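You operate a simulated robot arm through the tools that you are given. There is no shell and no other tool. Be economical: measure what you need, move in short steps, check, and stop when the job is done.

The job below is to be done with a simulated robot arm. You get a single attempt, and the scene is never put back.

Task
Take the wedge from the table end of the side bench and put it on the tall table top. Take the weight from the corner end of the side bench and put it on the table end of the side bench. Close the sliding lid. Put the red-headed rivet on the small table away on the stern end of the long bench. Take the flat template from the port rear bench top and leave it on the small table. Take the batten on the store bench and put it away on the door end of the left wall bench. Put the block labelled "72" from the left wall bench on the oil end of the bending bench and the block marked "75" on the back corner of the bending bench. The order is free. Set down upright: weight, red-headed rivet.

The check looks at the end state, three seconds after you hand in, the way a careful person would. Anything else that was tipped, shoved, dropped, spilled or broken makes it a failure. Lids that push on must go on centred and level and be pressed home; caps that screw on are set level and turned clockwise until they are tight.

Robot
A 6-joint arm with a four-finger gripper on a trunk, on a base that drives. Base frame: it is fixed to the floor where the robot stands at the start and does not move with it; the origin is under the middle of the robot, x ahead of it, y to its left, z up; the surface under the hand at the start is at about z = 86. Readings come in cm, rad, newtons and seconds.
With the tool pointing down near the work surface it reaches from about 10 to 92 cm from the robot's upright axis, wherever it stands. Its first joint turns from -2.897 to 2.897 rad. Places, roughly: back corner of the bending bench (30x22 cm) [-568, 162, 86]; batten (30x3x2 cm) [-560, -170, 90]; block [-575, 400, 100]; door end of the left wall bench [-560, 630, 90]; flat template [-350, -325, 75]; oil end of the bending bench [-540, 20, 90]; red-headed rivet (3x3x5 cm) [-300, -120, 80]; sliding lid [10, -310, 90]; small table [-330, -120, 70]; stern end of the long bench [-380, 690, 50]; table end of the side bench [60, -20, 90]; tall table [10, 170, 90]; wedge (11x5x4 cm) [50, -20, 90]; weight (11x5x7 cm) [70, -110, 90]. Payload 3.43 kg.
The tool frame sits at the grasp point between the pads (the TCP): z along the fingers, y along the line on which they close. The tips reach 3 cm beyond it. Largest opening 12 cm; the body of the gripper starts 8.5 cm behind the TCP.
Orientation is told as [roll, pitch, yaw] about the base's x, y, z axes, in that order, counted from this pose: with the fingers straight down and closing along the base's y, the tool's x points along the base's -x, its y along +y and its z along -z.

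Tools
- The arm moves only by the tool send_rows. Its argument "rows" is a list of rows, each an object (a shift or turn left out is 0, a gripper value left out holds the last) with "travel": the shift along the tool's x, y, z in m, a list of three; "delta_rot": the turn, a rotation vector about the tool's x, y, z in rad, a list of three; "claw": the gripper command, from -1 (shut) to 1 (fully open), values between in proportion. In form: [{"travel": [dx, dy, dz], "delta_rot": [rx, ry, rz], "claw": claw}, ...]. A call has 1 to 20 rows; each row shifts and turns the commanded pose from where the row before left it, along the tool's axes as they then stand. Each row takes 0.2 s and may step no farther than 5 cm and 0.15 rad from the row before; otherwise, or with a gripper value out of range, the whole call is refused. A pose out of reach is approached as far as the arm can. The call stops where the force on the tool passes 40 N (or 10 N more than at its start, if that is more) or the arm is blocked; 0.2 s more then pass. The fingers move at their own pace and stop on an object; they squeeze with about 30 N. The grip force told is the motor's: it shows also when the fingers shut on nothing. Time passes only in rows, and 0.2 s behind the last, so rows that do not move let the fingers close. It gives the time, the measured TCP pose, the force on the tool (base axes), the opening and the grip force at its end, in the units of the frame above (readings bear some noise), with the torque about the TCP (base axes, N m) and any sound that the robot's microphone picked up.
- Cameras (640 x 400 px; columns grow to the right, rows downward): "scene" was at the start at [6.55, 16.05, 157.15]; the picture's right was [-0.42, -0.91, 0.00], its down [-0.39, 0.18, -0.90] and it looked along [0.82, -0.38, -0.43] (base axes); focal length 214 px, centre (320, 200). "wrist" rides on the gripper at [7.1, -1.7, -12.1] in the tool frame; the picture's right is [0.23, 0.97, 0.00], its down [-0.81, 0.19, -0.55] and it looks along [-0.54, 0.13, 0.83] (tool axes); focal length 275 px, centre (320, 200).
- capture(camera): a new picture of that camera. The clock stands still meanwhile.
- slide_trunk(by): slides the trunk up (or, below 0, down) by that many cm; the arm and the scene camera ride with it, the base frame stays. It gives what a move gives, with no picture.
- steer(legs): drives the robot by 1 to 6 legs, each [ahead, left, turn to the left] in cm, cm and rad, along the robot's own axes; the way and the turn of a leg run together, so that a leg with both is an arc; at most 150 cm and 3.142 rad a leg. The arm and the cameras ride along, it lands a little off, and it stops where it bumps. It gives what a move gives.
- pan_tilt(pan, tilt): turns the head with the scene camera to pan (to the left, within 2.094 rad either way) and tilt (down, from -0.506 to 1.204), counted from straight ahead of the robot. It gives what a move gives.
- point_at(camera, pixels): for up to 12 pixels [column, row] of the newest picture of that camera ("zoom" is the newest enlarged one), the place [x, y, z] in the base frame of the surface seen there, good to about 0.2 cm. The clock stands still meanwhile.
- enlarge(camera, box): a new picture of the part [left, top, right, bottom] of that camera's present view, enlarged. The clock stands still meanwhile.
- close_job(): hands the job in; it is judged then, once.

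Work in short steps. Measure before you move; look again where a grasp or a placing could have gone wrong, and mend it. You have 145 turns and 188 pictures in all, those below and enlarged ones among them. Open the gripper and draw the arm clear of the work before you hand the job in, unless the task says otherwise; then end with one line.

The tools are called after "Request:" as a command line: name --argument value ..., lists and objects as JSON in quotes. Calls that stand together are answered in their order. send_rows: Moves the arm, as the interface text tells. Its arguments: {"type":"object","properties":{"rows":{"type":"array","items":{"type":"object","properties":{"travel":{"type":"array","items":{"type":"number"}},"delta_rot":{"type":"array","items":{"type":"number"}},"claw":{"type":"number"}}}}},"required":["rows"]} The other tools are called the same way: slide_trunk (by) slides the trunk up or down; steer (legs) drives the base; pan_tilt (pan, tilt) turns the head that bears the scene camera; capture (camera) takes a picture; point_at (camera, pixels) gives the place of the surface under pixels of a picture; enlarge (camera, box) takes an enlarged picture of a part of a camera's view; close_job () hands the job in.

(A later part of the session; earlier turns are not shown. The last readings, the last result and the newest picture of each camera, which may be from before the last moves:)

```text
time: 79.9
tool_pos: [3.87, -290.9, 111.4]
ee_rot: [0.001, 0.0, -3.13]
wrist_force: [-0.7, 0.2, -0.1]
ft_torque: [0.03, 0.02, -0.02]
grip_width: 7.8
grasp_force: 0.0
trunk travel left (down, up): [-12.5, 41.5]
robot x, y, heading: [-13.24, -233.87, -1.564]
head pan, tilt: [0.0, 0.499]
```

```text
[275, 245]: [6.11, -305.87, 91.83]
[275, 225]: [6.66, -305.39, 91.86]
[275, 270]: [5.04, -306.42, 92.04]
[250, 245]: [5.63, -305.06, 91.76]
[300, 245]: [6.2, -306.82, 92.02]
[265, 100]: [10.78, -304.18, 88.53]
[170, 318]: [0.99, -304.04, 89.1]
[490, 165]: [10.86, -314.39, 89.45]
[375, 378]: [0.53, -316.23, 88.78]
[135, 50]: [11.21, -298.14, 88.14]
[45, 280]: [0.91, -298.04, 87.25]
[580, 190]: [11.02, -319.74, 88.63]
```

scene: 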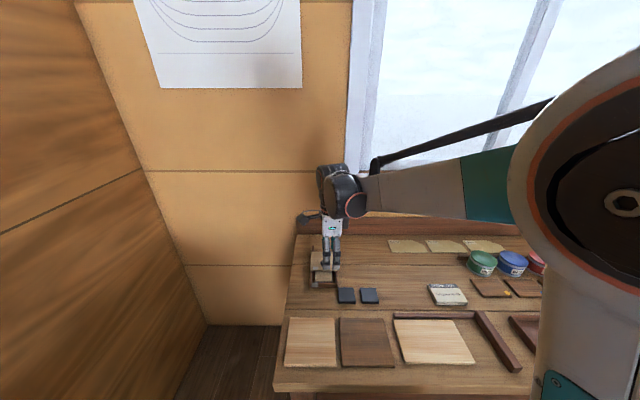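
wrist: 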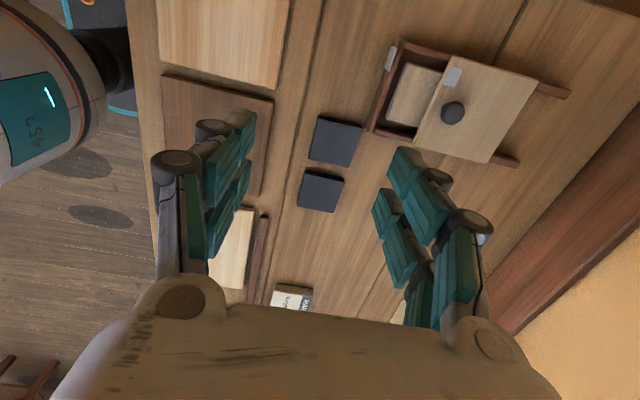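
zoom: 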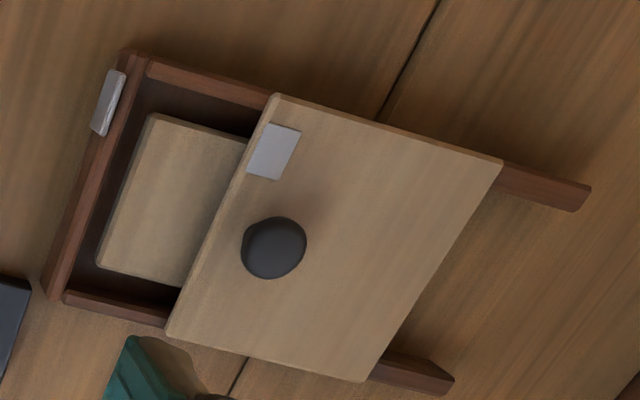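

Knob centre (5.9, −305.9), top z 92. Move over it, descend to z ≈ 92.9 and close along y.

Request:
send_rows --rows '[{"travel": [0.02, 0.04, 0]}, {"travel": [0, 0.04, 0]}, {"travel": [0, 0.04, 0]}, {"travel": [0, 0.03, 0]}, {"travel": [0, 0, 0.04]}, {"travel": [0, 0, 0.04]}, {"travel": [0, 0, 0.04]}, {"travel": [0, 0, 0.035]}, {"travel": [0, 0, 0.02]}, {}]'

Request:
capture --camera "wrist"

```text
time: 82.1
tool_pos: [5.99, -305.73, 93.9]
ee_rot: [0.001, 0.0, -3.131]
wrist_force: [1.1, 0.6, -0.3]
ft_torque: [0.03, 0.01, 0.03]
grip_width: 7.79
grasp_force: 0.0
trunk travel left (down, up): [-12.5, 41.5]
robot x, y, heading: [-13.2, -234.07, -1.564]
head pan, tilt: [0.0, 0.499]
```

```text
151 pictures are left
```

wrist: 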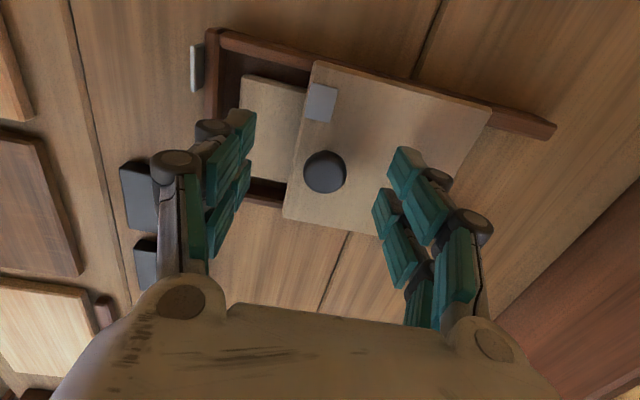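

Knob centred between the fingers. Lower 1 cm, close, and then pull 5 cm toward +y (tool −y) in small steps.

Request:
send_rows --rows '[{"travel": [0, 0, 0.008]}, {"claw": -1}, {"claw": -1}, {"claw": -1}, {}]'

Request:
send_rows --rows '[{"travel": [0, -0.006, 0]}, {"travel": [0, -0.01, 0]}, {"travel": [0, -0.01, 0]}, {"travel": [0, -0.01, 0]}, {"travel": [0, -0.01, 0]}, {"travel": [0, -0.005, 0]}, {}]'

Request:
capture --camera "wrist"

```text
time: 83.3
tool_pos: [6.01, -305.78, 93.11]
ee_rot: [0.0, 0.0, -3.133]
wrist_force: [0.1, -0.1, 3.1]
ft_torque: [-0.01, 0.02, -0.01]
grip_width: 2.39
grasp_force: 44.7
trunk travel left (down, up): [-12.5, 41.5]
robot x, y, heading: [-13.86, -233.84, -1.564]
head pan, tilt: [0.0, 0.499]
```

```text
time: 84.9
tool_pos: [6.01, -300.6, 93.15]
ee_rot: [-0.001, -0.001, -3.13]
wrist_force: [2.5, -0.6, 5.3]
ft_torque: [-0.01, -0.02, -0.01]
grip_width: 2.38
grasp_force: 45.1
trunk travel left (down, up): [-12.5, 41.5]
robot x, y, heading: [-13.23, -233.86, -1.563]
head pan, tilt: [0.0, 0.499]
```

```text
150 pictures are left
```

wrist: 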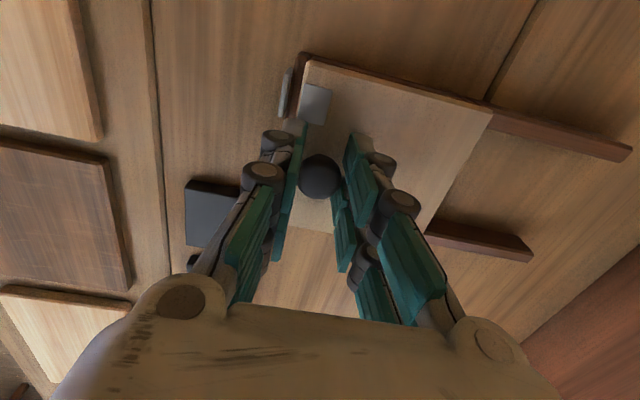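

The lid slides freely; about 1 cm left. Continue in 2 mm steps to the stop.

Request:
send_rows --rows '[{"travel": [0, -0.002, 0]}, {"travel": [0, -0.002, 0]}, {"travel": [0, -0.002, 0]}, {}]'

Request:
enlarge --camera "wrist" --box '[250, 30, 410, 130]'

```text
time: 85.9
tool_pos: [5.92, -299.95, 93.08]
ee_rot: [0.001, 0.0, -3.13]
wrist_force: [5.0, 0.1, 7.9]
ft_torque: [-0.04, -0.08, -0.03]
grip_width: 2.34
grasp_force: 45.3
trunk travel left (down, up): [-12.5, 41.5]
robot x, y, heading: [-13.46, -234.01, -1.56]
head pan, tilt: [0.0, 0.499]
```

```text
4.00 times, centred on (330, 80) of wrist
```

zoom: 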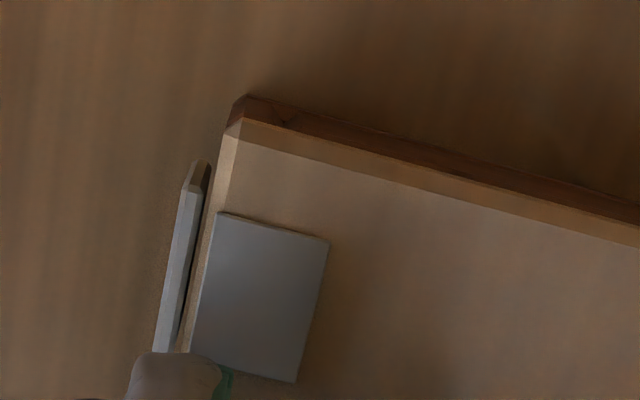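

Almost there; a sliver of gap remains. Press on until the force shows.

Request:
send_rows --rows '[{"travel": [0, -0.002, 0]}, {"travel": [0, -0.002, 0]}, {"travel": [0, -0.002, 0]}, {}]'

Request:
enlarge --camera "wrist" --box '[250, 30, 410, 130]'

```text
time: 86.6
tool_pos: [5.99, -299.97, 93.11]
ee_rot: [0.008, 0.001, -3.131]
wrist_force: [0.9, -8.7, 3.2]
ft_torque: [-0.35, 0.17, -0.01]
grip_width: 2.37
grasp_force: 45.2
trunk travel left (down, up): [-12.5, 41.5]
robot x, y, heading: [-13.72, -233.88, -1.562]
head pan, tilt: [0.0, 0.499]
stopped in row 3: the force on the tool passed its limit at 44 N (the readings are from after the stop); the commanded pose is now the measured one
```

```text
4.00 times, centred on (330, 80) of wrist
```

zoom: 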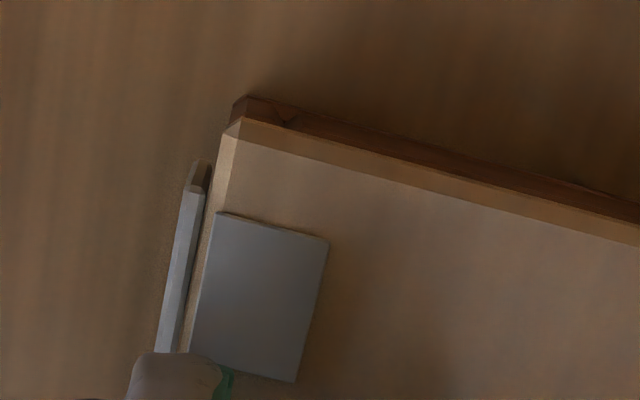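

The lid hit its stop (44 N): closed. Release, rise, retract, back away and turn to the right to survey the small table.

Request:
send_rows --rows '[{"claw": 0}, {"claw": 0.2}, {}, {"travel": [0, 0, -0.03]}, {"travel": [0, 0, -0.04]}, {"travel": [0, 0, -0.04]}, {"travel": [0, 0, -0.04]}, {"travel": [0, 0, -0.04]}, {"travel": [0, -0.04, -0.02]}, {"travel": [0, -0.04, 0]}, {"travel": [0, -0.04, 0]}]'

Request:
enlarge --camera "scene" --box '[290, 220, 390, 310]'

Request:
steer --legs '[[-80, 0, 0], [0, 0, -1.57]]'

Request:
pan_tilt --pan 0 --tilt 0.35

Request:
capture --camera "scene"

```text
time: 89.0
tool_pos: [5.89, -287.97, 114.09]
ee_rot: [0.006, -0.001, -3.133]
wrist_force: [-0.5, -0.9, 0.1]
ft_torque: [0.03, 0.01, 0.01]
grip_width: 7.14
grasp_force: 0.1
trunk travel left (down, up): [-12.5, 41.5]
robot x, y, heading: [-13.83, -234.09, -1.561]
head pan, tilt: [0.0, 0.499]
```

```text
4.44 times, centred on (340, 265) of scene
```

zoom: 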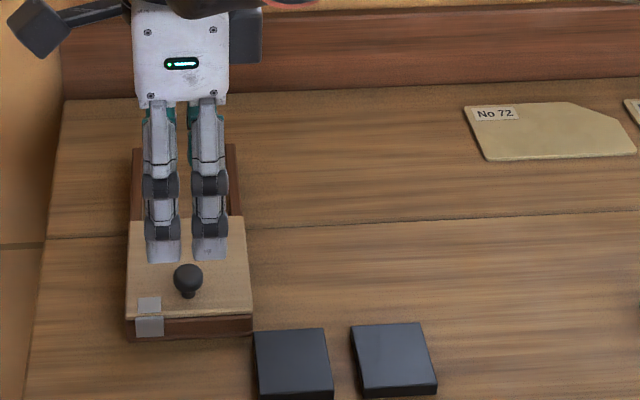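

```text
time: 97.1
tool_pos: [-68.08, -173.61, 114.17]
ee_rot: [0.005, -0.001, 1.588]
wrist_force: [-0.9, 0.5, 0.7]
ft_torque: [0.02, -0.04, 0.0]
grip_width: 7.21
grasp_force: 0.1
trunk travel left (down, up): [-12.5, 41.5]
robot x, y, heading: [-14.53, -154.02, -3.123]
head pan, tilt: [0.0, 0.499]
```

```text
time: 97.8
tool_pos: [-68.04, -173.62, 114.09]
ee_rot: [0.005, 0.0, 1.589]
wrist_force: [-0.7, 0.0, 0.6]
ft_torque: [-0.01, 0.04, 0.02]
grip_width: 7.2
grasp_force: 0.0
trunk travel left (down, up): [-12.5, 41.5]
robot x, y, heading: [-14.25, -153.9, -3.124]
head pan, tilt: [0.0, 0.351]
```

```text
146 pictures are left
```

scene: 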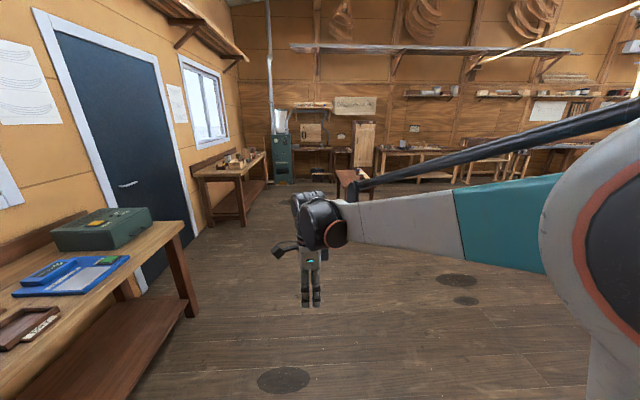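

Lid closed with both plates aligned. Now drive on toward the area between the small table and the port rear bench and look.

Request:
steer --legs '[[150, 20, 0], [100, 15, 0]]'

Request:
pan_tilt --pan -0.7 --tilt 0.5

Request:
capture --camera "scene"

Request:
pan_tilt --pan 1.0 --tilt 0.5

Request:
capture --camera "scene"

```text
refused: leg 1 is longer than a leg can be; nothing moved
```

```text
time: 98.9
tool_pos: [-68.05, -173.76, 114.1]
ee_rot: [0.005, -0.002, 1.588]
wrist_force: [-0.3, 0.1, -1.2]
ft_torque: [0.04, 0.03, -0.01]
grip_width: 7.2
grasp_force: 0.1
trunk travel left (down, up): [-12.5, 41.5]
robot x, y, heading: [-14.21, -153.83, -3.128]
head pan, tilt: [-0.7, 0.499]
```

```text
145 pictures are left
```

scene: 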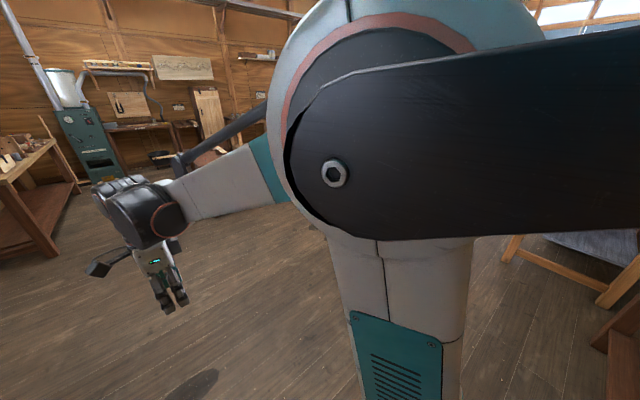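

```text
time: 100.6
tool_pos: [-68.13, -173.73, 114.06]
ee_rot: [0.007, 0.0, 1.589]
wrist_force: [0.0, 0.0, 0.8]
ft_torque: [-0.04, 0.01, -0.03]
grip_width: 7.2
grasp_force: 0.1
trunk travel left (down, up): [-12.5, 41.5]
robot x, y, heading: [-14.48, -153.88, -3.13]
head pan, tilt: [1.0, 0.499]
```

```text
144 pictures are left
```

scene: 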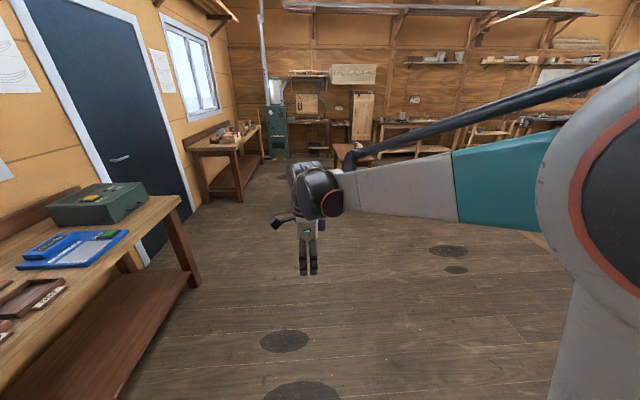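

The leg was too long; drive in shorter legs.

Request:
steer --legs '[[130, 20, 0], [110, 15, 0]]'

Request:
pan_tilt --pan -0.3 --tilt 0.5

Request:
capture --camera "scene"

Request:
pan_tilt --pan 1.0 --tilt 0.5

Request:
capture --camera "scene"

```text
time: 112.5
tool_pos: [-307.09, -214.65, 114.14]
ee_rot: [0.004, 0.0, 1.601]
wrist_force: [0.7, -0.3, -0.4]
ft_torque: [0.04, 0.04, 0.01]
grip_width: 7.21
grasp_force: 0.0
trunk travel left (down, up): [-12.5, 41.5]
robot x, y, heading: [-253.59, -194.5, -3.108]
head pan, tilt: [1.0, 0.499]
```

```text
time: 114.0
tool_pos: [-307.13, -214.77, 113.97]
ee_rot: [0.005, 0.0, 1.603]
wrist_force: [0.2, 0.2, -0.1]
ft_torque: [0.02, 0.0, 0.02]
grip_width: 7.21
grasp_force: 0.1
trunk travel left (down, up): [-12.5, 41.5]
robot x, y, heading: [-254.09, -194.29, -3.108]
head pan, tilt: [-0.3, 0.499]
```

```text
143 pictures are left
```

scene: 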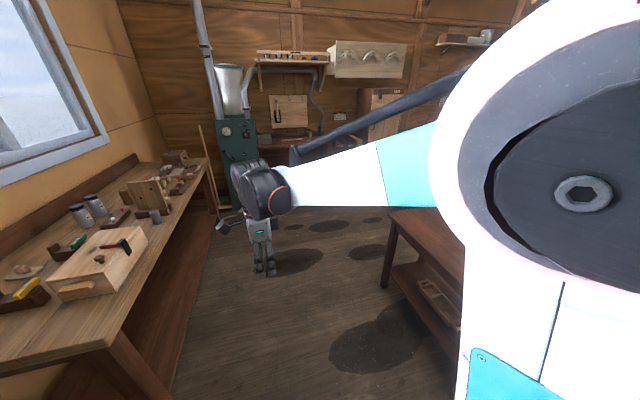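

```text
time: 115.5
tool_pos: [-307.16, -214.75, 114.05]
ee_rot: [0.005, -0.002, 1.603]
wrist_force: [0.2, -0.2, 0.6]
ft_torque: [-0.02, -0.01, -0.03]
grip_width: 7.19
grasp_force: 0.1
trunk travel left (down, up): [-12.5, 41.5]
robot x, y, heading: [-253.67, -194.03, -3.116]
head pan, tilt: [1.0, 0.499]
```

```text
142 pictures are left
```

scene: 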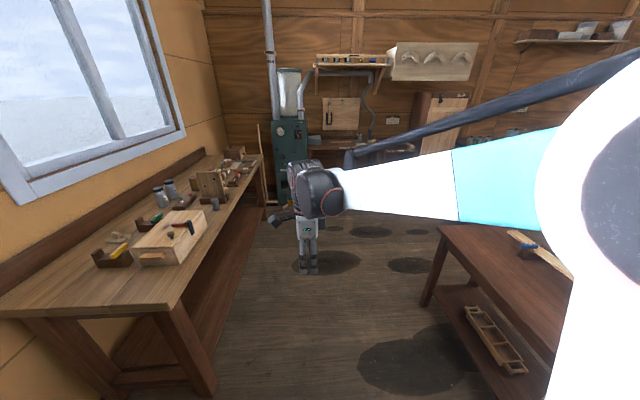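

The pan 1.0 view looks hardly turned; take another picture to see whether the head has settled.

Request:
capture --camera "scene"

Request:
point_at --camera "scene" --pixels '[[540, 250], [440, 230], [560, 300], [180, 225], [100, 300], [240, 165]]'

```text
141 pictures are left
```

scene: 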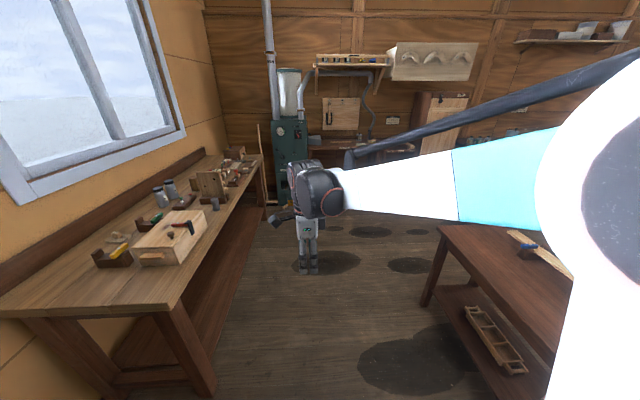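

```text
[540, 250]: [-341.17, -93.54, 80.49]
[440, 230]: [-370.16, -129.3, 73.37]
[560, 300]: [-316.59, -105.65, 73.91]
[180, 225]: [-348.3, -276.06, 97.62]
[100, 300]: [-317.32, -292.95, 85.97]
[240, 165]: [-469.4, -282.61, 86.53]
```

The small table top is z ≈ 73.5 and the bench top is z ≈ 86. Enlarge the bench to find the flat template and the table for the rivet.

Request:
enlarge --camera "scene" --box '[60, 140, 290, 290]'

Request:
enlarge --camera "scene" --box '[420, 210, 620, 390]'

```text
2.67 times, centred on (175, 215) of scene
```

zoom: 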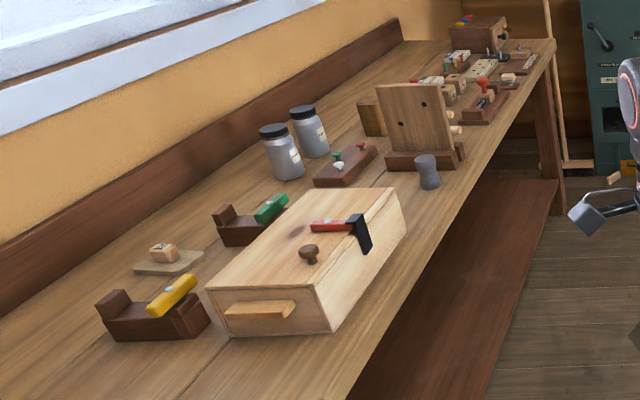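

```text
2.22 times, centred on (520, 300) of scene
```

zoom: 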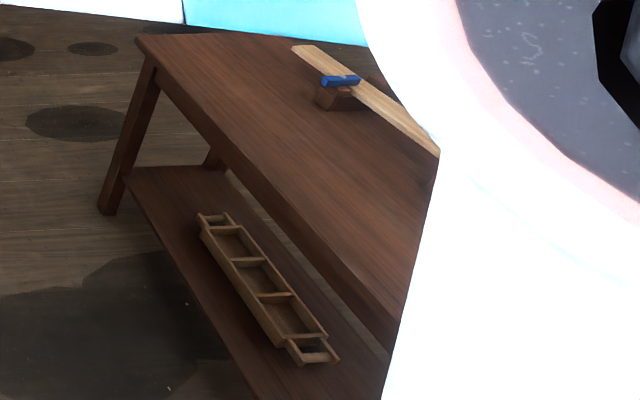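

The flat template lies at zoom (168,265) with a small pale block on it. Drive closer, face the bench and look.

Request:
steer --legs '[[75, 0, 0], [0, 0, 1.54]]'

Request:
pan_tilt --pan 0 --tilt 0.6

Request:
capture --camera "scene"

Request:
capture --camera "wrist"

```text
time: 123.3
tool_pos: [-309.96, -250.71, 114.09]
ee_rot: [0.005, 0.0, 3.138]
wrist_force: [0.6, 0.0, -0.9]
ft_torque: [0.04, -0.01, -0.01]
grip_width: 7.18
grasp_force: 0.0
trunk travel left (down, up): [-12.5, 41.5]
robot x, y, heading: [-329.08, -196.4, -1.57]
head pan, tilt: [1.0, 0.499]
```

```text
time: 124.5
tool_pos: [-310.07, -250.56, 114.17]
ee_rot: [0.005, 0.0, 3.137]
wrist_force: [-0.7, 0.4, -0.6]
ft_torque: [0.03, 0.01, 0.0]
grip_width: 7.2
grasp_force: 0.0
trunk travel left (down, up): [-12.5, 41.5]
robot x, y, heading: [-328.53, -196.63, -1.576]
head pan, tilt: [0.0, 0.6]
```

```text
138 pictures are left
```

scene: 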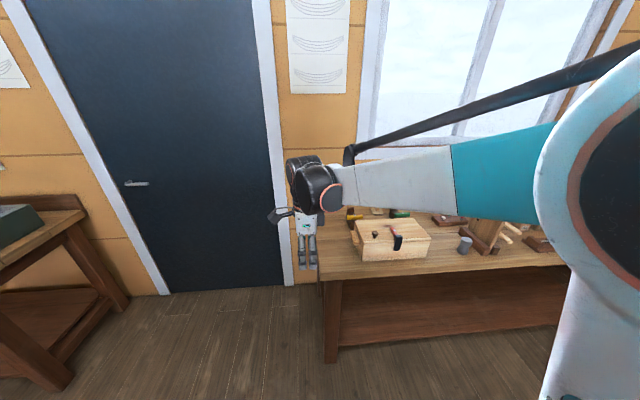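

```text
137 pictures are left
```

wrist: 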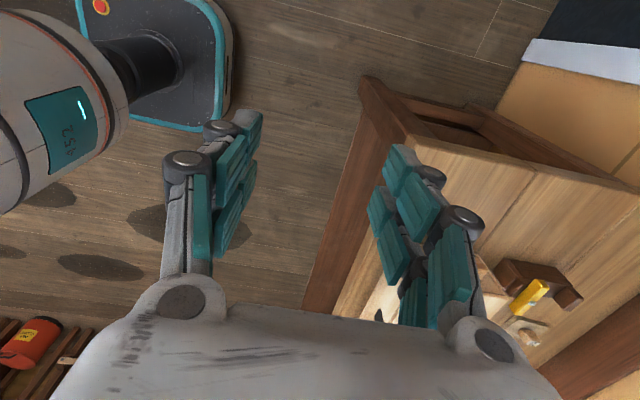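

Enlarge the bench part behind the hand and measure the objects.

Request:
enlarge --camera "scene" --box '[310, 190, 450, 280]'

Request:
point_at --camera "scene" --pixels '[[378, 212], [356, 218], [372, 217], [322, 240], [325, 275], [380, 230], [428, 240], [360, 250], [560, 262]]'

```text
4.44 times, centred on (380, 235) of scene
```

zoom: 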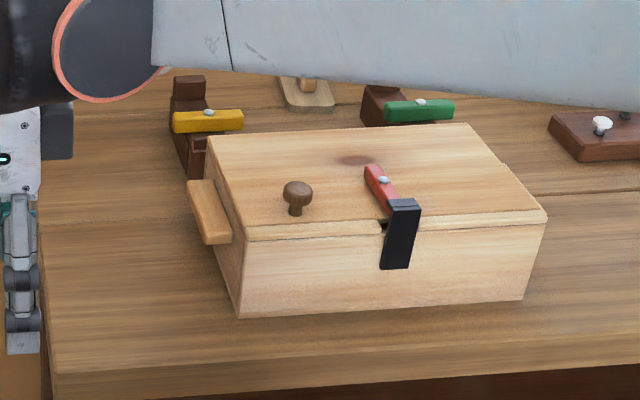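

```text
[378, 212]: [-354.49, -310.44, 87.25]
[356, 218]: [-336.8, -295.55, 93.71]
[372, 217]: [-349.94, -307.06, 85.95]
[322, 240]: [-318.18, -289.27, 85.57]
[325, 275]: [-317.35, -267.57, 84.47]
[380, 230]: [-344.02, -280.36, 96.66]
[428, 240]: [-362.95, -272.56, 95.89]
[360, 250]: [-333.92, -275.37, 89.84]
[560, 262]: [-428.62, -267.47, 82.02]
```

The template lies near (−352, −314) under the arm's view. Drive 20 cm ahead and raise the hand above to view it with the wrist camera.

Request:
steer --legs '[[20, 0, 0]]'

Request:
send_rows --rows '[{"travel": [-0.04, 0.02, -0.01]}, {"travel": [-0.04, 0.02, -0.01]}, {"travel": [-0.04, 0.02, -0.01]}, {"travel": [-0.04, 0.02, -0.01]}, {"travel": [-0.04, 0.02, -0.01]}, {"travel": [-0.04, 0.02, 0]}, {"travel": [-0.04, 0.03, 0]}, {"travel": [-0.035, 0.03, 0]}, {"travel": [0, 0.03, 0]}]'

Request:
capture --camera "wrist"

Request:
capture --camera "scene"

```text
time: 126.1
tool_pos: [-309.73, -270.62, 114.06]
ee_rot: [0.004, 0.001, 3.142]
wrist_force: [-0.4, 0.6, -0.4]
ft_torque: [0.02, 0.01, 0.02]
grip_width: 7.18
grasp_force: 0.0
trunk travel left (down, up): [-12.5, 41.5]
robot x, y, heading: [-328.72, -216.56, -1.571]
head pan, tilt: [0.0, 0.6]
```

```text
time: 128.1
tool_pos: [-341.48, -291.55, 119.25]
ee_rot: [0.005, -0.001, 3.141]
wrist_force: [0.2, 0.0, 0.1]
ft_torque: [0.01, -0.04, 0.0]
grip_width: 7.19
grasp_force: 0.1
trunk travel left (down, up): [-12.5, 41.5]
robot x, y, heading: [-328.72, -216.57, -1.574]
head pan, tilt: [0.0, 0.6]
```

```text
135 pictures are left
```

wrist: 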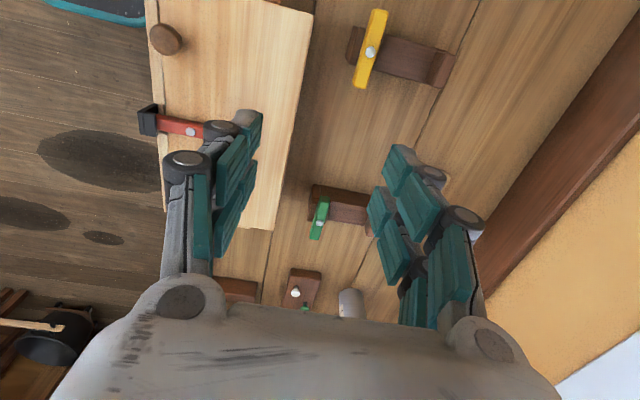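

```text
134 pictures are left
```

scene: 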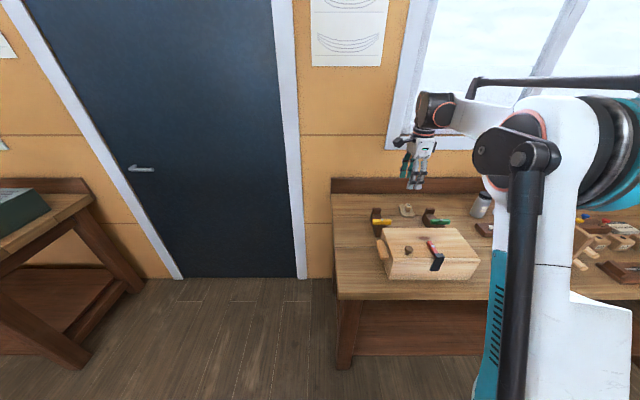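

Template visible at scene (407,210). Enlarge and measure.

Request:
enlarge --camera "scene" --box '[370, 190, 460, 240]'

Request:
point_at --camera "zoom" --pixels '[[215, 98], [325, 98], [320, 178], [230, 190], [260, 125], [275, 120], [275, 165], [300, 140], [30, 150], [80, 250], [400, 150], [460, 220]]'

```text
7.11 times, centred on (415, 215) of scene
```

zoom: 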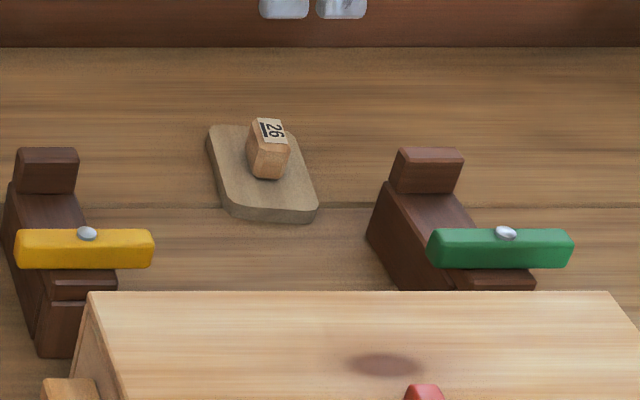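

```text
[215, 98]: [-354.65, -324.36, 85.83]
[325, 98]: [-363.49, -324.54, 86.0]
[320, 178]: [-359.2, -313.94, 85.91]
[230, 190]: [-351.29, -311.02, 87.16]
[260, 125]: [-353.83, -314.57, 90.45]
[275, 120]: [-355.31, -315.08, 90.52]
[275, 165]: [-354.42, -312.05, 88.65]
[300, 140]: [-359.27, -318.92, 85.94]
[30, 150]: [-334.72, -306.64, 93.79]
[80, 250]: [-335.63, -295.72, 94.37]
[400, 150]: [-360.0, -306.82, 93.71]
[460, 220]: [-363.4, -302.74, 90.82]
```

A small block marked "26" stands on the plate — maybe a loose thing or its handle. I'll drive nearer and look from above.

Request:
steer --legs '[[13, -20, 0]]'

Request:
capture --camera "wrist"

```text
time: 129.9
tool_pos: [-361.58, -304.51, 119.28]
ee_rot: [0.005, -0.001, 3.141]
wrist_force: [-0.8, 0.0, 0.3]
ft_torque: [-0.01, -0.01, 0.01]
grip_width: 7.2
grasp_force: 0.0
trunk travel left (down, up): [-12.5, 41.5]
robot x, y, heading: [-349.02, -229.66, -1.572]
head pan, tilt: [0.0, 0.6]
```

```text
132 pictures are left
```

wrist: 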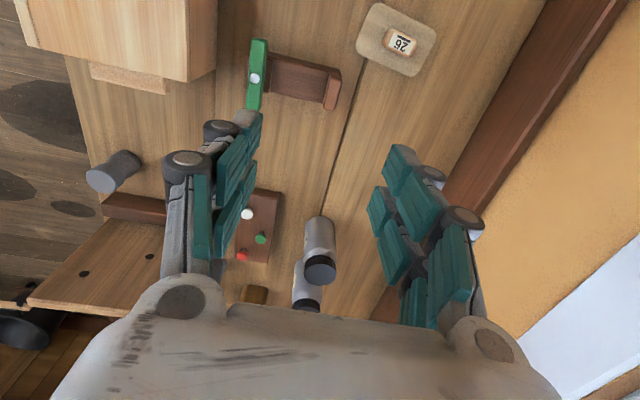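

Request:
enlarge --camera "wrist" --box '[340, 0, 460, 80]'

Request:
point_at --camera "zoom" --pixels '[[240, 145], [335, 130], [325, 245], [390, 270], [410, 195], [320, 205], [100, 235], [180, 20], [500, 160], [400, 380], [300, 290], [150, 130]]'

```text
5.00 times, centred on (400, 40) of wrist
```

zoom: 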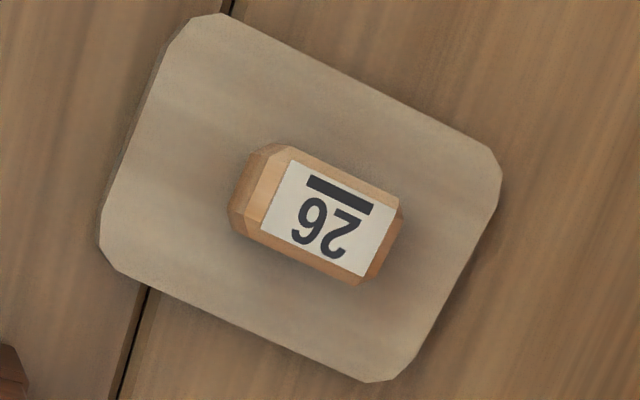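

```text
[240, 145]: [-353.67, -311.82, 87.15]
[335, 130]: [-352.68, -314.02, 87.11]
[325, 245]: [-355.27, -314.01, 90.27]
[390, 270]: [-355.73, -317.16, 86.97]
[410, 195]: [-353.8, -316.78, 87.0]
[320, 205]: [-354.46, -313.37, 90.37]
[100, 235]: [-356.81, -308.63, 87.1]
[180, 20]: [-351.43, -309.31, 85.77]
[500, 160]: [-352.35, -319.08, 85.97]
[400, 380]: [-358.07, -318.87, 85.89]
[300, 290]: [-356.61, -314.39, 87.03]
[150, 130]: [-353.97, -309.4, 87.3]
```

It is the plate's centred handle labelled 26: handle centre (−354.5, −314.1), long axis near y (≈0.1 rad off), top z 90.4, plate 86–87.1. Align, descend and grip the handle.

Request:
send_rows --rows '[{"travel": [0.035, 0.033, 0]}, {"travel": [0.036, 0.033, 0]}, {"travel": [0, 0.031, 0]}, {"delta_rot": [0, 0, 0.097]}, {"travel": [0, 0, 0.04]}, {"travel": [0, 0, 0.04]}, {"travel": [0, 0, 0.04]}, {"travel": [0, 0, 0.04]}, {"travel": [0, 0, 0.04]}, {"travel": [0, 0, 0.04]}, {"travel": [0, 0, 0.03]}, {}]'

Request:
capture --camera "wrist"

```text
time: 132.5
tool_pos: [-354.44, -314.36, 92.16]
ee_rot: [0.004, 0.0, 3.043]
wrist_force: [0.7, -0.3, 0.4]
ft_torque: [0.02, 0.0, 0.01]
grip_width: 7.19
grasp_force: 0.0
trunk travel left (down, up): [-12.5, 41.5]
robot x, y, heading: [-348.52, -229.47, -1.573]
head pan, tilt: [0.0, 0.6]
```

```text
130 pictures are left
```

wrist: 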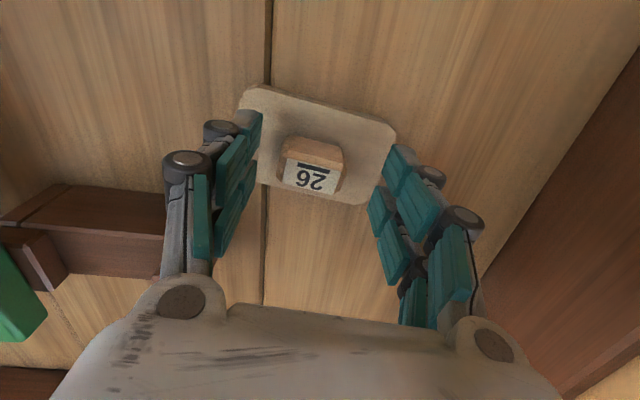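

Well aligned. Down 1.7 cm, close, lift.

Request:
send_rows --rows '[{"travel": [0, 0, 0.017]}, {"claw": -1}, {"claw": -1}, {"claw": -1}, {}]'

Request:
send_rows --rows '[{"travel": [0, 0, -0.01]}, {"travel": [0, 0, -0.03]}, {"travel": [0, 0, -0.04]}, {"travel": [0, 0, -0.04]}, {"travel": [0, 0, -0.04]}, {"travel": [0, 0, -0.04]}, {"travel": [0, 0, -0.04]}]'

Request:
capture --camera "wrist"

Request:
capture --camera "scene"

```text
time: 133.7
tool_pos: [-354.57, -314.36, 90.59]
ee_rot: [0.005, 0.001, 3.044]
wrist_force: [0.1, 0.2, 0.3]
ft_torque: [0.08, -0.02, -0.01]
grip_width: 3.92
grasp_force: 30.0
trunk travel left (down, up): [-12.5, 41.5]
robot x, y, heading: [-348.87, -229.64, -1.575]
head pan, tilt: [0.0, 0.6]
```

```text
time: 135.3
tool_pos: [-354.33, -314.02, 114.71]
ee_rot: [0.005, 0.0, 3.045]
wrist_force: [-0.5, 0.1, -0.3]
ft_torque: [0.02, 0.05, 0.0]
grip_width: 3.91
grasp_force: 29.6
trunk travel left (down, up): [-12.5, 41.5]
robot x, y, heading: [-348.62, -229.07, -1.57]
head pan, tilt: [0.0, 0.6]
```

```text
129 pictures are left
```

wrist: 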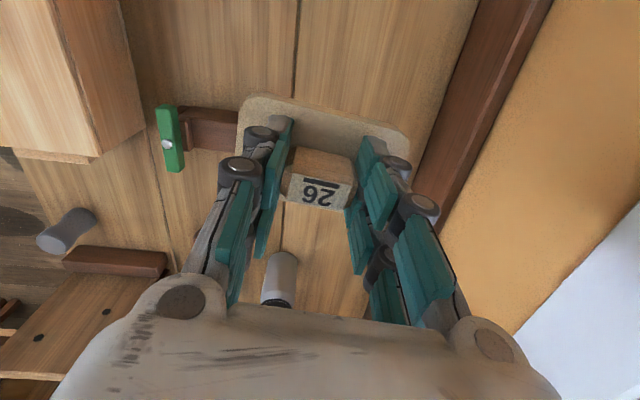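

```text
128 pictures are left
```

scene: 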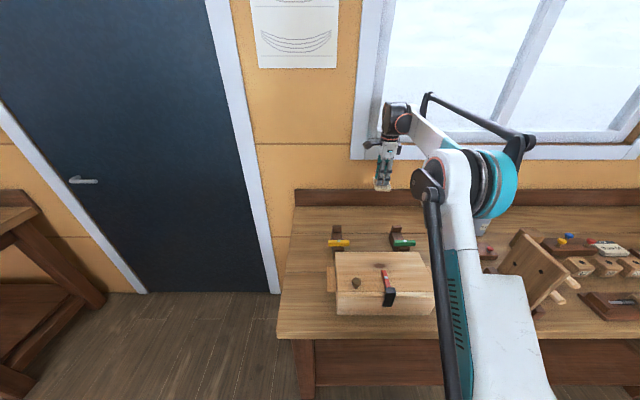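

The whole template came up with its handle. Retract, back off, turn round to the small table and look.

Request:
send_rows --rows '[{"travel": [0, -0.04, 0]}, {"travel": [0, -0.04, 0]}, {"travel": [0, -0.04, 0]}, {"travel": [0, -0.04, 0]}, {"travel": [0, -0.04, 0]}, {"travel": [0, -0.04, 0]}]'

Request:
steer --legs '[[-32, 0, 0], [0, 0, 3.13]]'

Request:
pan_tilt --pan 0 --tilt 0.7

Request:
capture --camera "scene"

```text
time: 136.7
tool_pos: [-352.06, -290.18, 114.3]
ee_rot: [0.005, 0.001, 3.043]
wrist_force: [0.4, -0.1, -0.2]
ft_torque: [-0.02, 0.02, 0.02]
grip_width: 3.91
grasp_force: 29.8
trunk travel left (down, up): [-12.5, 41.5]
robot x, y, heading: [-348.95, -229.58, -1.575]
head pan, tilt: [0.0, 0.6]
```

```text
time: 146.2
tool_pos: [-346.22, -136.59, 114.45]
ee_rot: [0.005, -0.001, -0.083]
wrist_force: [0.0, 0.9, -1.6]
ft_torque: [0.01, -0.03, 0.0]
grip_width: 3.93
grasp_force: 30.0
trunk travel left (down, up): [-12.5, 41.5]
robot x, y, heading: [-348.46, -197.3, 1.582]
head pan, tilt: [0.0, 0.6]
```

```text
time: 146.9
tool_pos: [-346.29, -136.61, 114.41]
ee_rot: [0.005, 0.001, -0.083]
wrist_force: [0.5, -0.1, -0.9]
ft_torque: [0.01, 0.0, -0.02]
grip_width: 3.94
grasp_force: 30.6
trunk travel left (down, up): [-12.5, 41.5]
robot x, y, heading: [-348.86, -197.85, 1.583]
head pan, tilt: [0.0, 0.7]
```

```text
127 pictures are left
```

scene: 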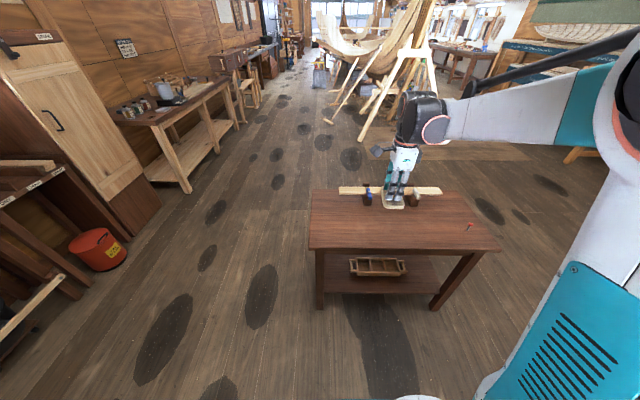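

The small table holds a batten on blocks at the rear and the red rivet at (469,226); its front left is free. Measure.

Request:
point_at --camera "scene" --pixels '[[310, 248], [498, 250], [312, 192], [468, 192], [469, 226], [469, 229], [350, 225], [390, 235], [345, 192], [434, 194], [366, 203], [415, 203]]'

Request:
enlarge --camera "scene" --box '[300, 175, 510, 265]'

```text
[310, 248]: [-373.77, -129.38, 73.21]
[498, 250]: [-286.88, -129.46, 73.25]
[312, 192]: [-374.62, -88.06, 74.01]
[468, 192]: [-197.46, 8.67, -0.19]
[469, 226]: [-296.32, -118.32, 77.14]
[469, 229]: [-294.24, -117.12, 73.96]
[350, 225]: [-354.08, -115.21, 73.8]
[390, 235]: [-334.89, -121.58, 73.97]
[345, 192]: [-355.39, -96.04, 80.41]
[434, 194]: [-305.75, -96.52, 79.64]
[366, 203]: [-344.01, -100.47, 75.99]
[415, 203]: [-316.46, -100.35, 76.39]
```

```text
3.05 times, centred on (405, 220) of scene
```

zoom: 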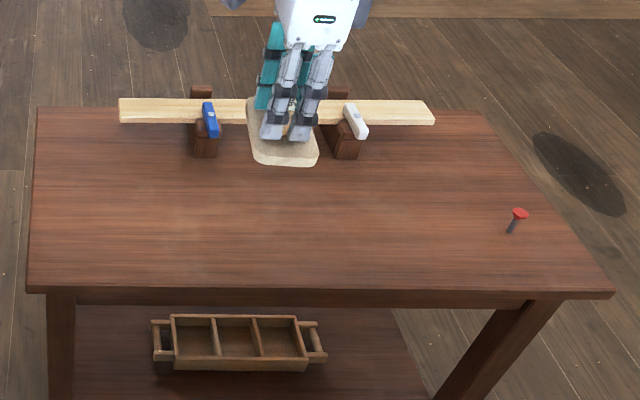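

Table top z ≈ 73.9. Lower the trunk 12 cm and bring the template over (−350, −116).

Request:
slide_trunk --by -12

Request:
send_rows --rows '[{"travel": [0.015, 0.04, 0]}, {"travel": [0.015, 0.04, 0]}, {"travel": [0.017, 0.04, 0]}, {"travel": [0.01, 0.04, 0]}, {"travel": [0, 0.04, 0]}, {"travel": [0, 0, 0.04]}, {"travel": [0, 0, 0.04]}, {"travel": [0, 0, 0.04]}, {"travel": [0, 0, 0.04]}, {"travel": [0, 0, 0.04]}, {}]'

Request:
capture --camera "scene"

```text
time: 148.4
tool_pos: [-346.23, -136.56, 102.39]
ee_rot: [0.004, 0.001, -0.082]
wrist_force: [-0.2, -0.4, -0.5]
ft_torque: [-0.01, -0.01, -0.02]
grip_width: 3.93
grasp_force: 30.3
trunk travel left (down, up): [-0.5, 53.5]
robot x, y, heading: [-349.07, -197.55, 1.581]
head pan, tilt: [0.0, 0.7]
```

```text
time: 150.8
tool_pos: [-350.39, -116.06, 82.44]
ee_rot: [0.003, 0.0, -0.084]
wrist_force: [-0.1, 0.0, -1.3]
ft_torque: [-0.02, -0.02, 0.02]
grip_width: 3.92
grasp_force: 29.8
trunk travel left (down, up): [-0.5, 53.5]
robot x, y, heading: [-348.6, -197.46, 1.584]
head pan, tilt: [0.0, 0.7]
```

```text
125 pictures are left
```

scene: 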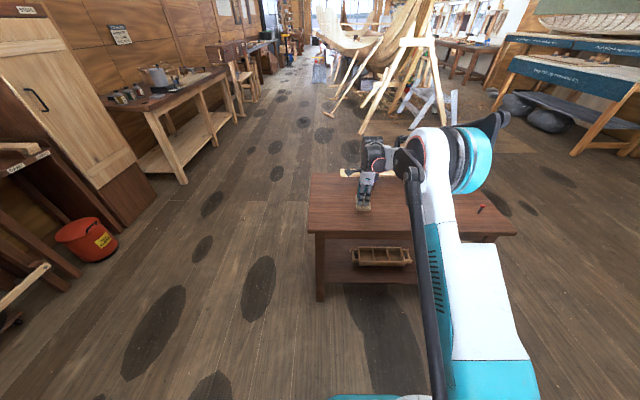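

Descend the last 3.8 cm slowly and feel for contact.

Request:
send_rows --rows '[{"travel": [0, 0, 0.03]}, {"travel": [0, 0, 0.006]}, {"travel": [0, 0, 0.001]}, {"travel": [0, 0, 0.001]}, {"travel": [0, 0, 0.001]}, {}]'

Request:
capture --camera "wrist"

```text
time: 152.2
tool_pos: [-350.28, -116.13, 78.51]
ee_rot: [0.006, 0.001, -0.082]
wrist_force: [-0.1, -0.6, -1.2]
ft_torque: [-0.04, -0.02, 0.0]
grip_width: 3.92
grasp_force: 29.7
trunk travel left (down, up): [-0.5, 53.5]
robot x, y, heading: [-348.91, -197.32, 1.586]
head pan, tilt: [0.0, 0.7]
```

```text
124 pictures are left
```

wrist: 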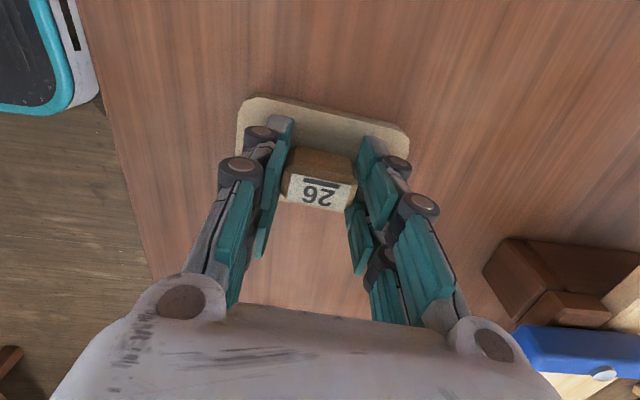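

Request:
send_rows --rows '[{"travel": [0, 0, 0.001]}, {"travel": [0, 0, 0.001]}, {}]'

```text
time: 153.0
tool_pos: [-350.23, -116.12, 78.55]
ee_rot: [0.007, 0.001, -0.084]
wrist_force: [-0.1, 5.4, 15.2]
ft_torque: [-0.01, 0.04, -0.02]
grip_width: 3.94
grasp_force: 29.8
trunk travel left (down, up): [-0.5, 53.5]
robot x, y, heading: [-348.7, -197.63, 1.583]
head pan, tilt: [0.0, 0.7]
```

Contact. Release, rise, then drive right 45 cm to reach the rivet and look with the wrist.

Request:
send_rows --rows '[{"claw": 0}, {"claw": 0.2}, {}, {"travel": [0, 0, -0.03]}, {"travel": [0, 0, -0.04]}, {"travel": [0, 0, -0.04]}, {"travel": [0, 0, -0.04]}, {"travel": [0, 0, -0.04]}]'

Request:
steer --legs '[[0, -50, 0]]'

Request:
capture --camera "wrist"

Request:
capture --camera "scene"

```text
time: 154.8
tool_pos: [-350.21, -116.22, 97.5]
ee_rot: [0.006, 0.0, -0.084]
wrist_force: [0.2, -0.1, 0.1]
ft_torque: [-0.08, 0.0, 0.01]
grip_width: 7.21
grasp_force: 0.0
trunk travel left (down, up): [-0.5, 53.5]
robot x, y, heading: [-348.66, -197.81, 1.577]
head pan, tilt: [0.0, 0.7]
```

```text
time: 157.7
tool_pos: [-300.6, -115.39, 97.46]
ee_rot: [0.006, 0.0, -0.082]
wrist_force: [-0.4, 0.0, 0.1]
ft_torque: [0.03, -0.03, 0.0]
grip_width: 7.18
grasp_force: 0.0
trunk travel left (down, up): [-0.5, 53.5]
robot x, y, heading: [-299.02, -196.64, 1.586]
head pan, tilt: [0.0, 0.7]
```

```text
123 pictures are left
```

wrist: 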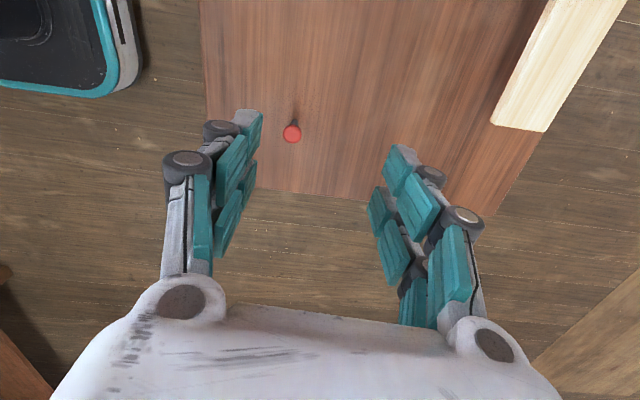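

```text
122 pictures are left
```

scene: 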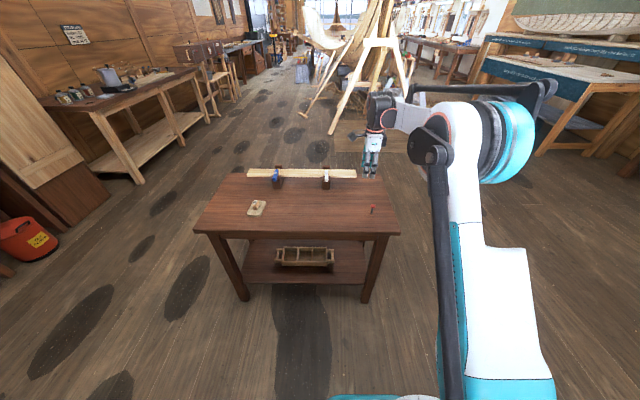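

Template lies on the table; the rivet stands upright at wrist (291,134). Measure.

Request:
enlarge --camera "scene" --box '[340, 190, 400, 225]'

Request:
point_at --camera "wrist" --pixels '[[291, 134], [291, 127], [291, 140], [285, 134], [298, 134], [293, 119], [300, 170]]'

Request:
enlarge --camera "wrist" --box '[251, 104, 331, 154]'

```text
10.67 times, centred on (370, 208) of scene
```

zoom: 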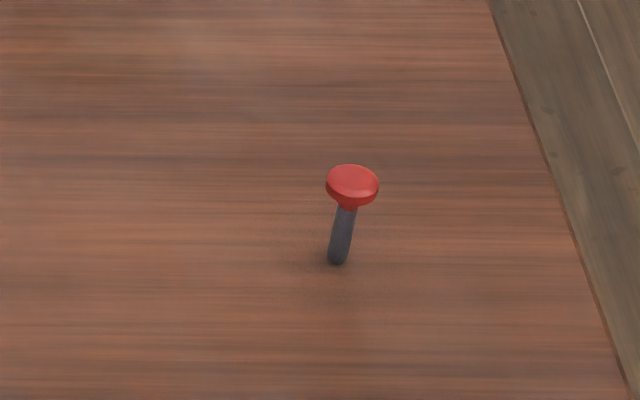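

```text
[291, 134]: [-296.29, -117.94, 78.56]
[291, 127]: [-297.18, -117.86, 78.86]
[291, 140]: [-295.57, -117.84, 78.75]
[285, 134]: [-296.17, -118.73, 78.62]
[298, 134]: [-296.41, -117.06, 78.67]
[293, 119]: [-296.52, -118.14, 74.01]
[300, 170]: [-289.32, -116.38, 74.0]
```

```text
8.00 times, centred on (291, 129) of wrist
```

zoom: 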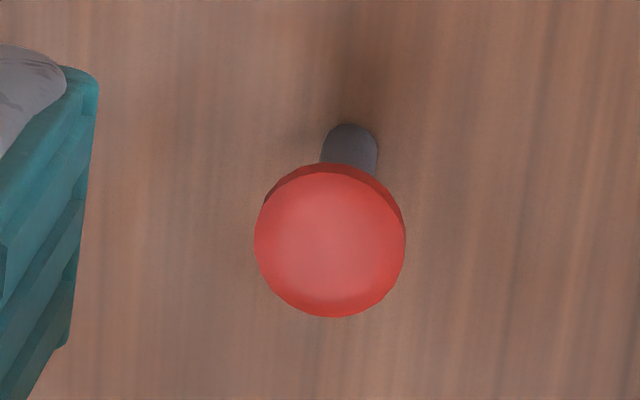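

Rivet head centre (−296.35, −118.0), top z 78.7, dia ≈ 2.2. Move over it and descend partway.

Request:
send_rows --rows '[{"travel": [-0.0445, -0.0224, 0]}, {"travel": [0, 0, 0.04]}, {"travel": [0, 0, 0.04]}, {"travel": [0, 0, 0.04]}, {}]'

Request:
capture --camera "wrist"

Request:
point_at --camera "wrist" --pixels '[[323, 168], [310, 150]]'

```text
time: 158.9
tool_pos: [-296.42, -117.87, 85.42]
ee_rot: [0.007, 0.001, -0.081]
wrist_force: [0.5, 0.3, -0.2]
ft_torque: [0.03, 0.02, -0.02]
grip_width: 7.19
grasp_force: 0.0
trunk travel left (down, up): [-0.5, 53.5]
robot x, y, heading: [-298.97, -197.07, 1.588]
head pan, tilt: [0.0, 0.7]
```

```text
119 pictures are left
```

wrist: 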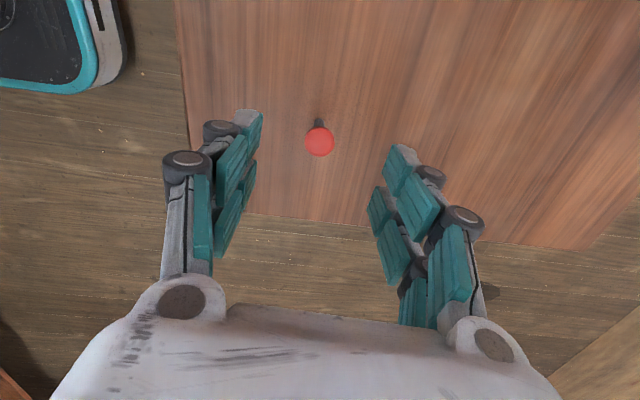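

```text
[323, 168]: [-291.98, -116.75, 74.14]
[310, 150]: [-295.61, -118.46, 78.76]
```

Centred. Descend 7.2 cm and close gently on the head.

Request:
send_rows --rows '[{"travel": [0, 0, 0.04]}, {"travel": [0, 0, 0.032]}, {}, {"claw": 0.0}, {"claw": -0.4}, {"claw": -1}, {"claw": -1}, {}]'

Request:
send_rows --rows '[{"travel": [0, 0, -0.01]}, {"travel": [0, 0, -0.03]}, {"travel": [0, 0, -0.04]}, {"travel": [0, 0, -0.04]}, {"travel": [0, 0, -0.04]}]'

Request:
capture --camera "wrist"

Request:
enlarge --camera "scene" --box '[320, 90, 440, 220]'

```text
time: 160.7
tool_pos: [-296.23, -117.87, 78.17]
ee_rot: [0.005, 0.001, -0.081]
wrist_force: [-1.2, -0.2, -0.2]
ft_torque: [0.0, 0.02, -0.01]
grip_width: 1.78
grasp_force: 30.0
trunk travel left (down, up): [-0.5, 53.5]
robot x, y, heading: [-299.0, -196.84, 1.588]
head pan, tilt: [0.0, 0.7]
```

```text
time: 161.9
tool_pos: [-296.45, -117.93, 94.02]
ee_rot: [0.006, -0.001, -0.08]
wrist_force: [-0.4, 0.1, -0.5]
ft_torque: [-0.03, 0.0, 0.0]
grip_width: 1.76
grasp_force: 30.2
trunk travel left (down, up): [-0.5, 53.5]
robot x, y, heading: [-299.06, -196.72, 1.589]
head pan, tilt: [0.0, 0.7]
```

```text
118 pictures are left
```

wrist: 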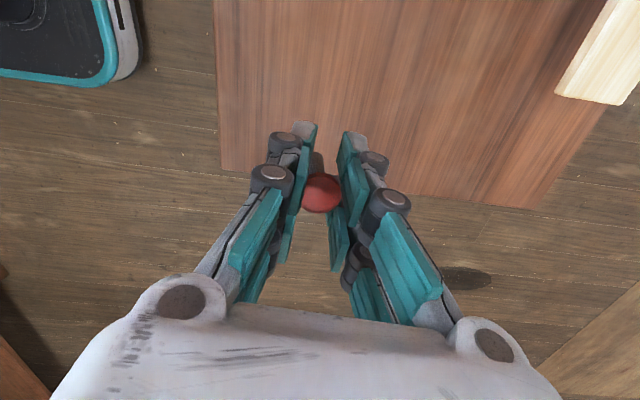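

```text
3.08 times, centred on (380, 155) of scene
```

zoom: 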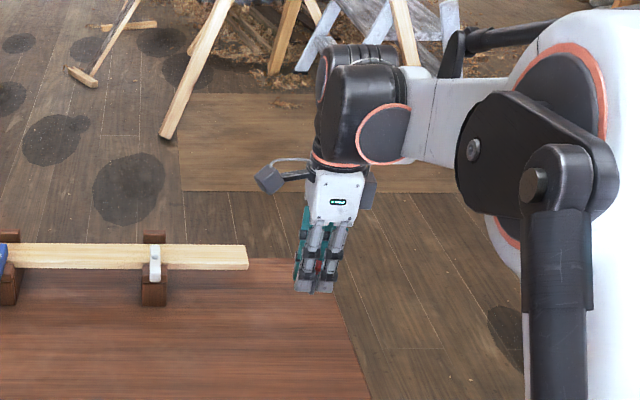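

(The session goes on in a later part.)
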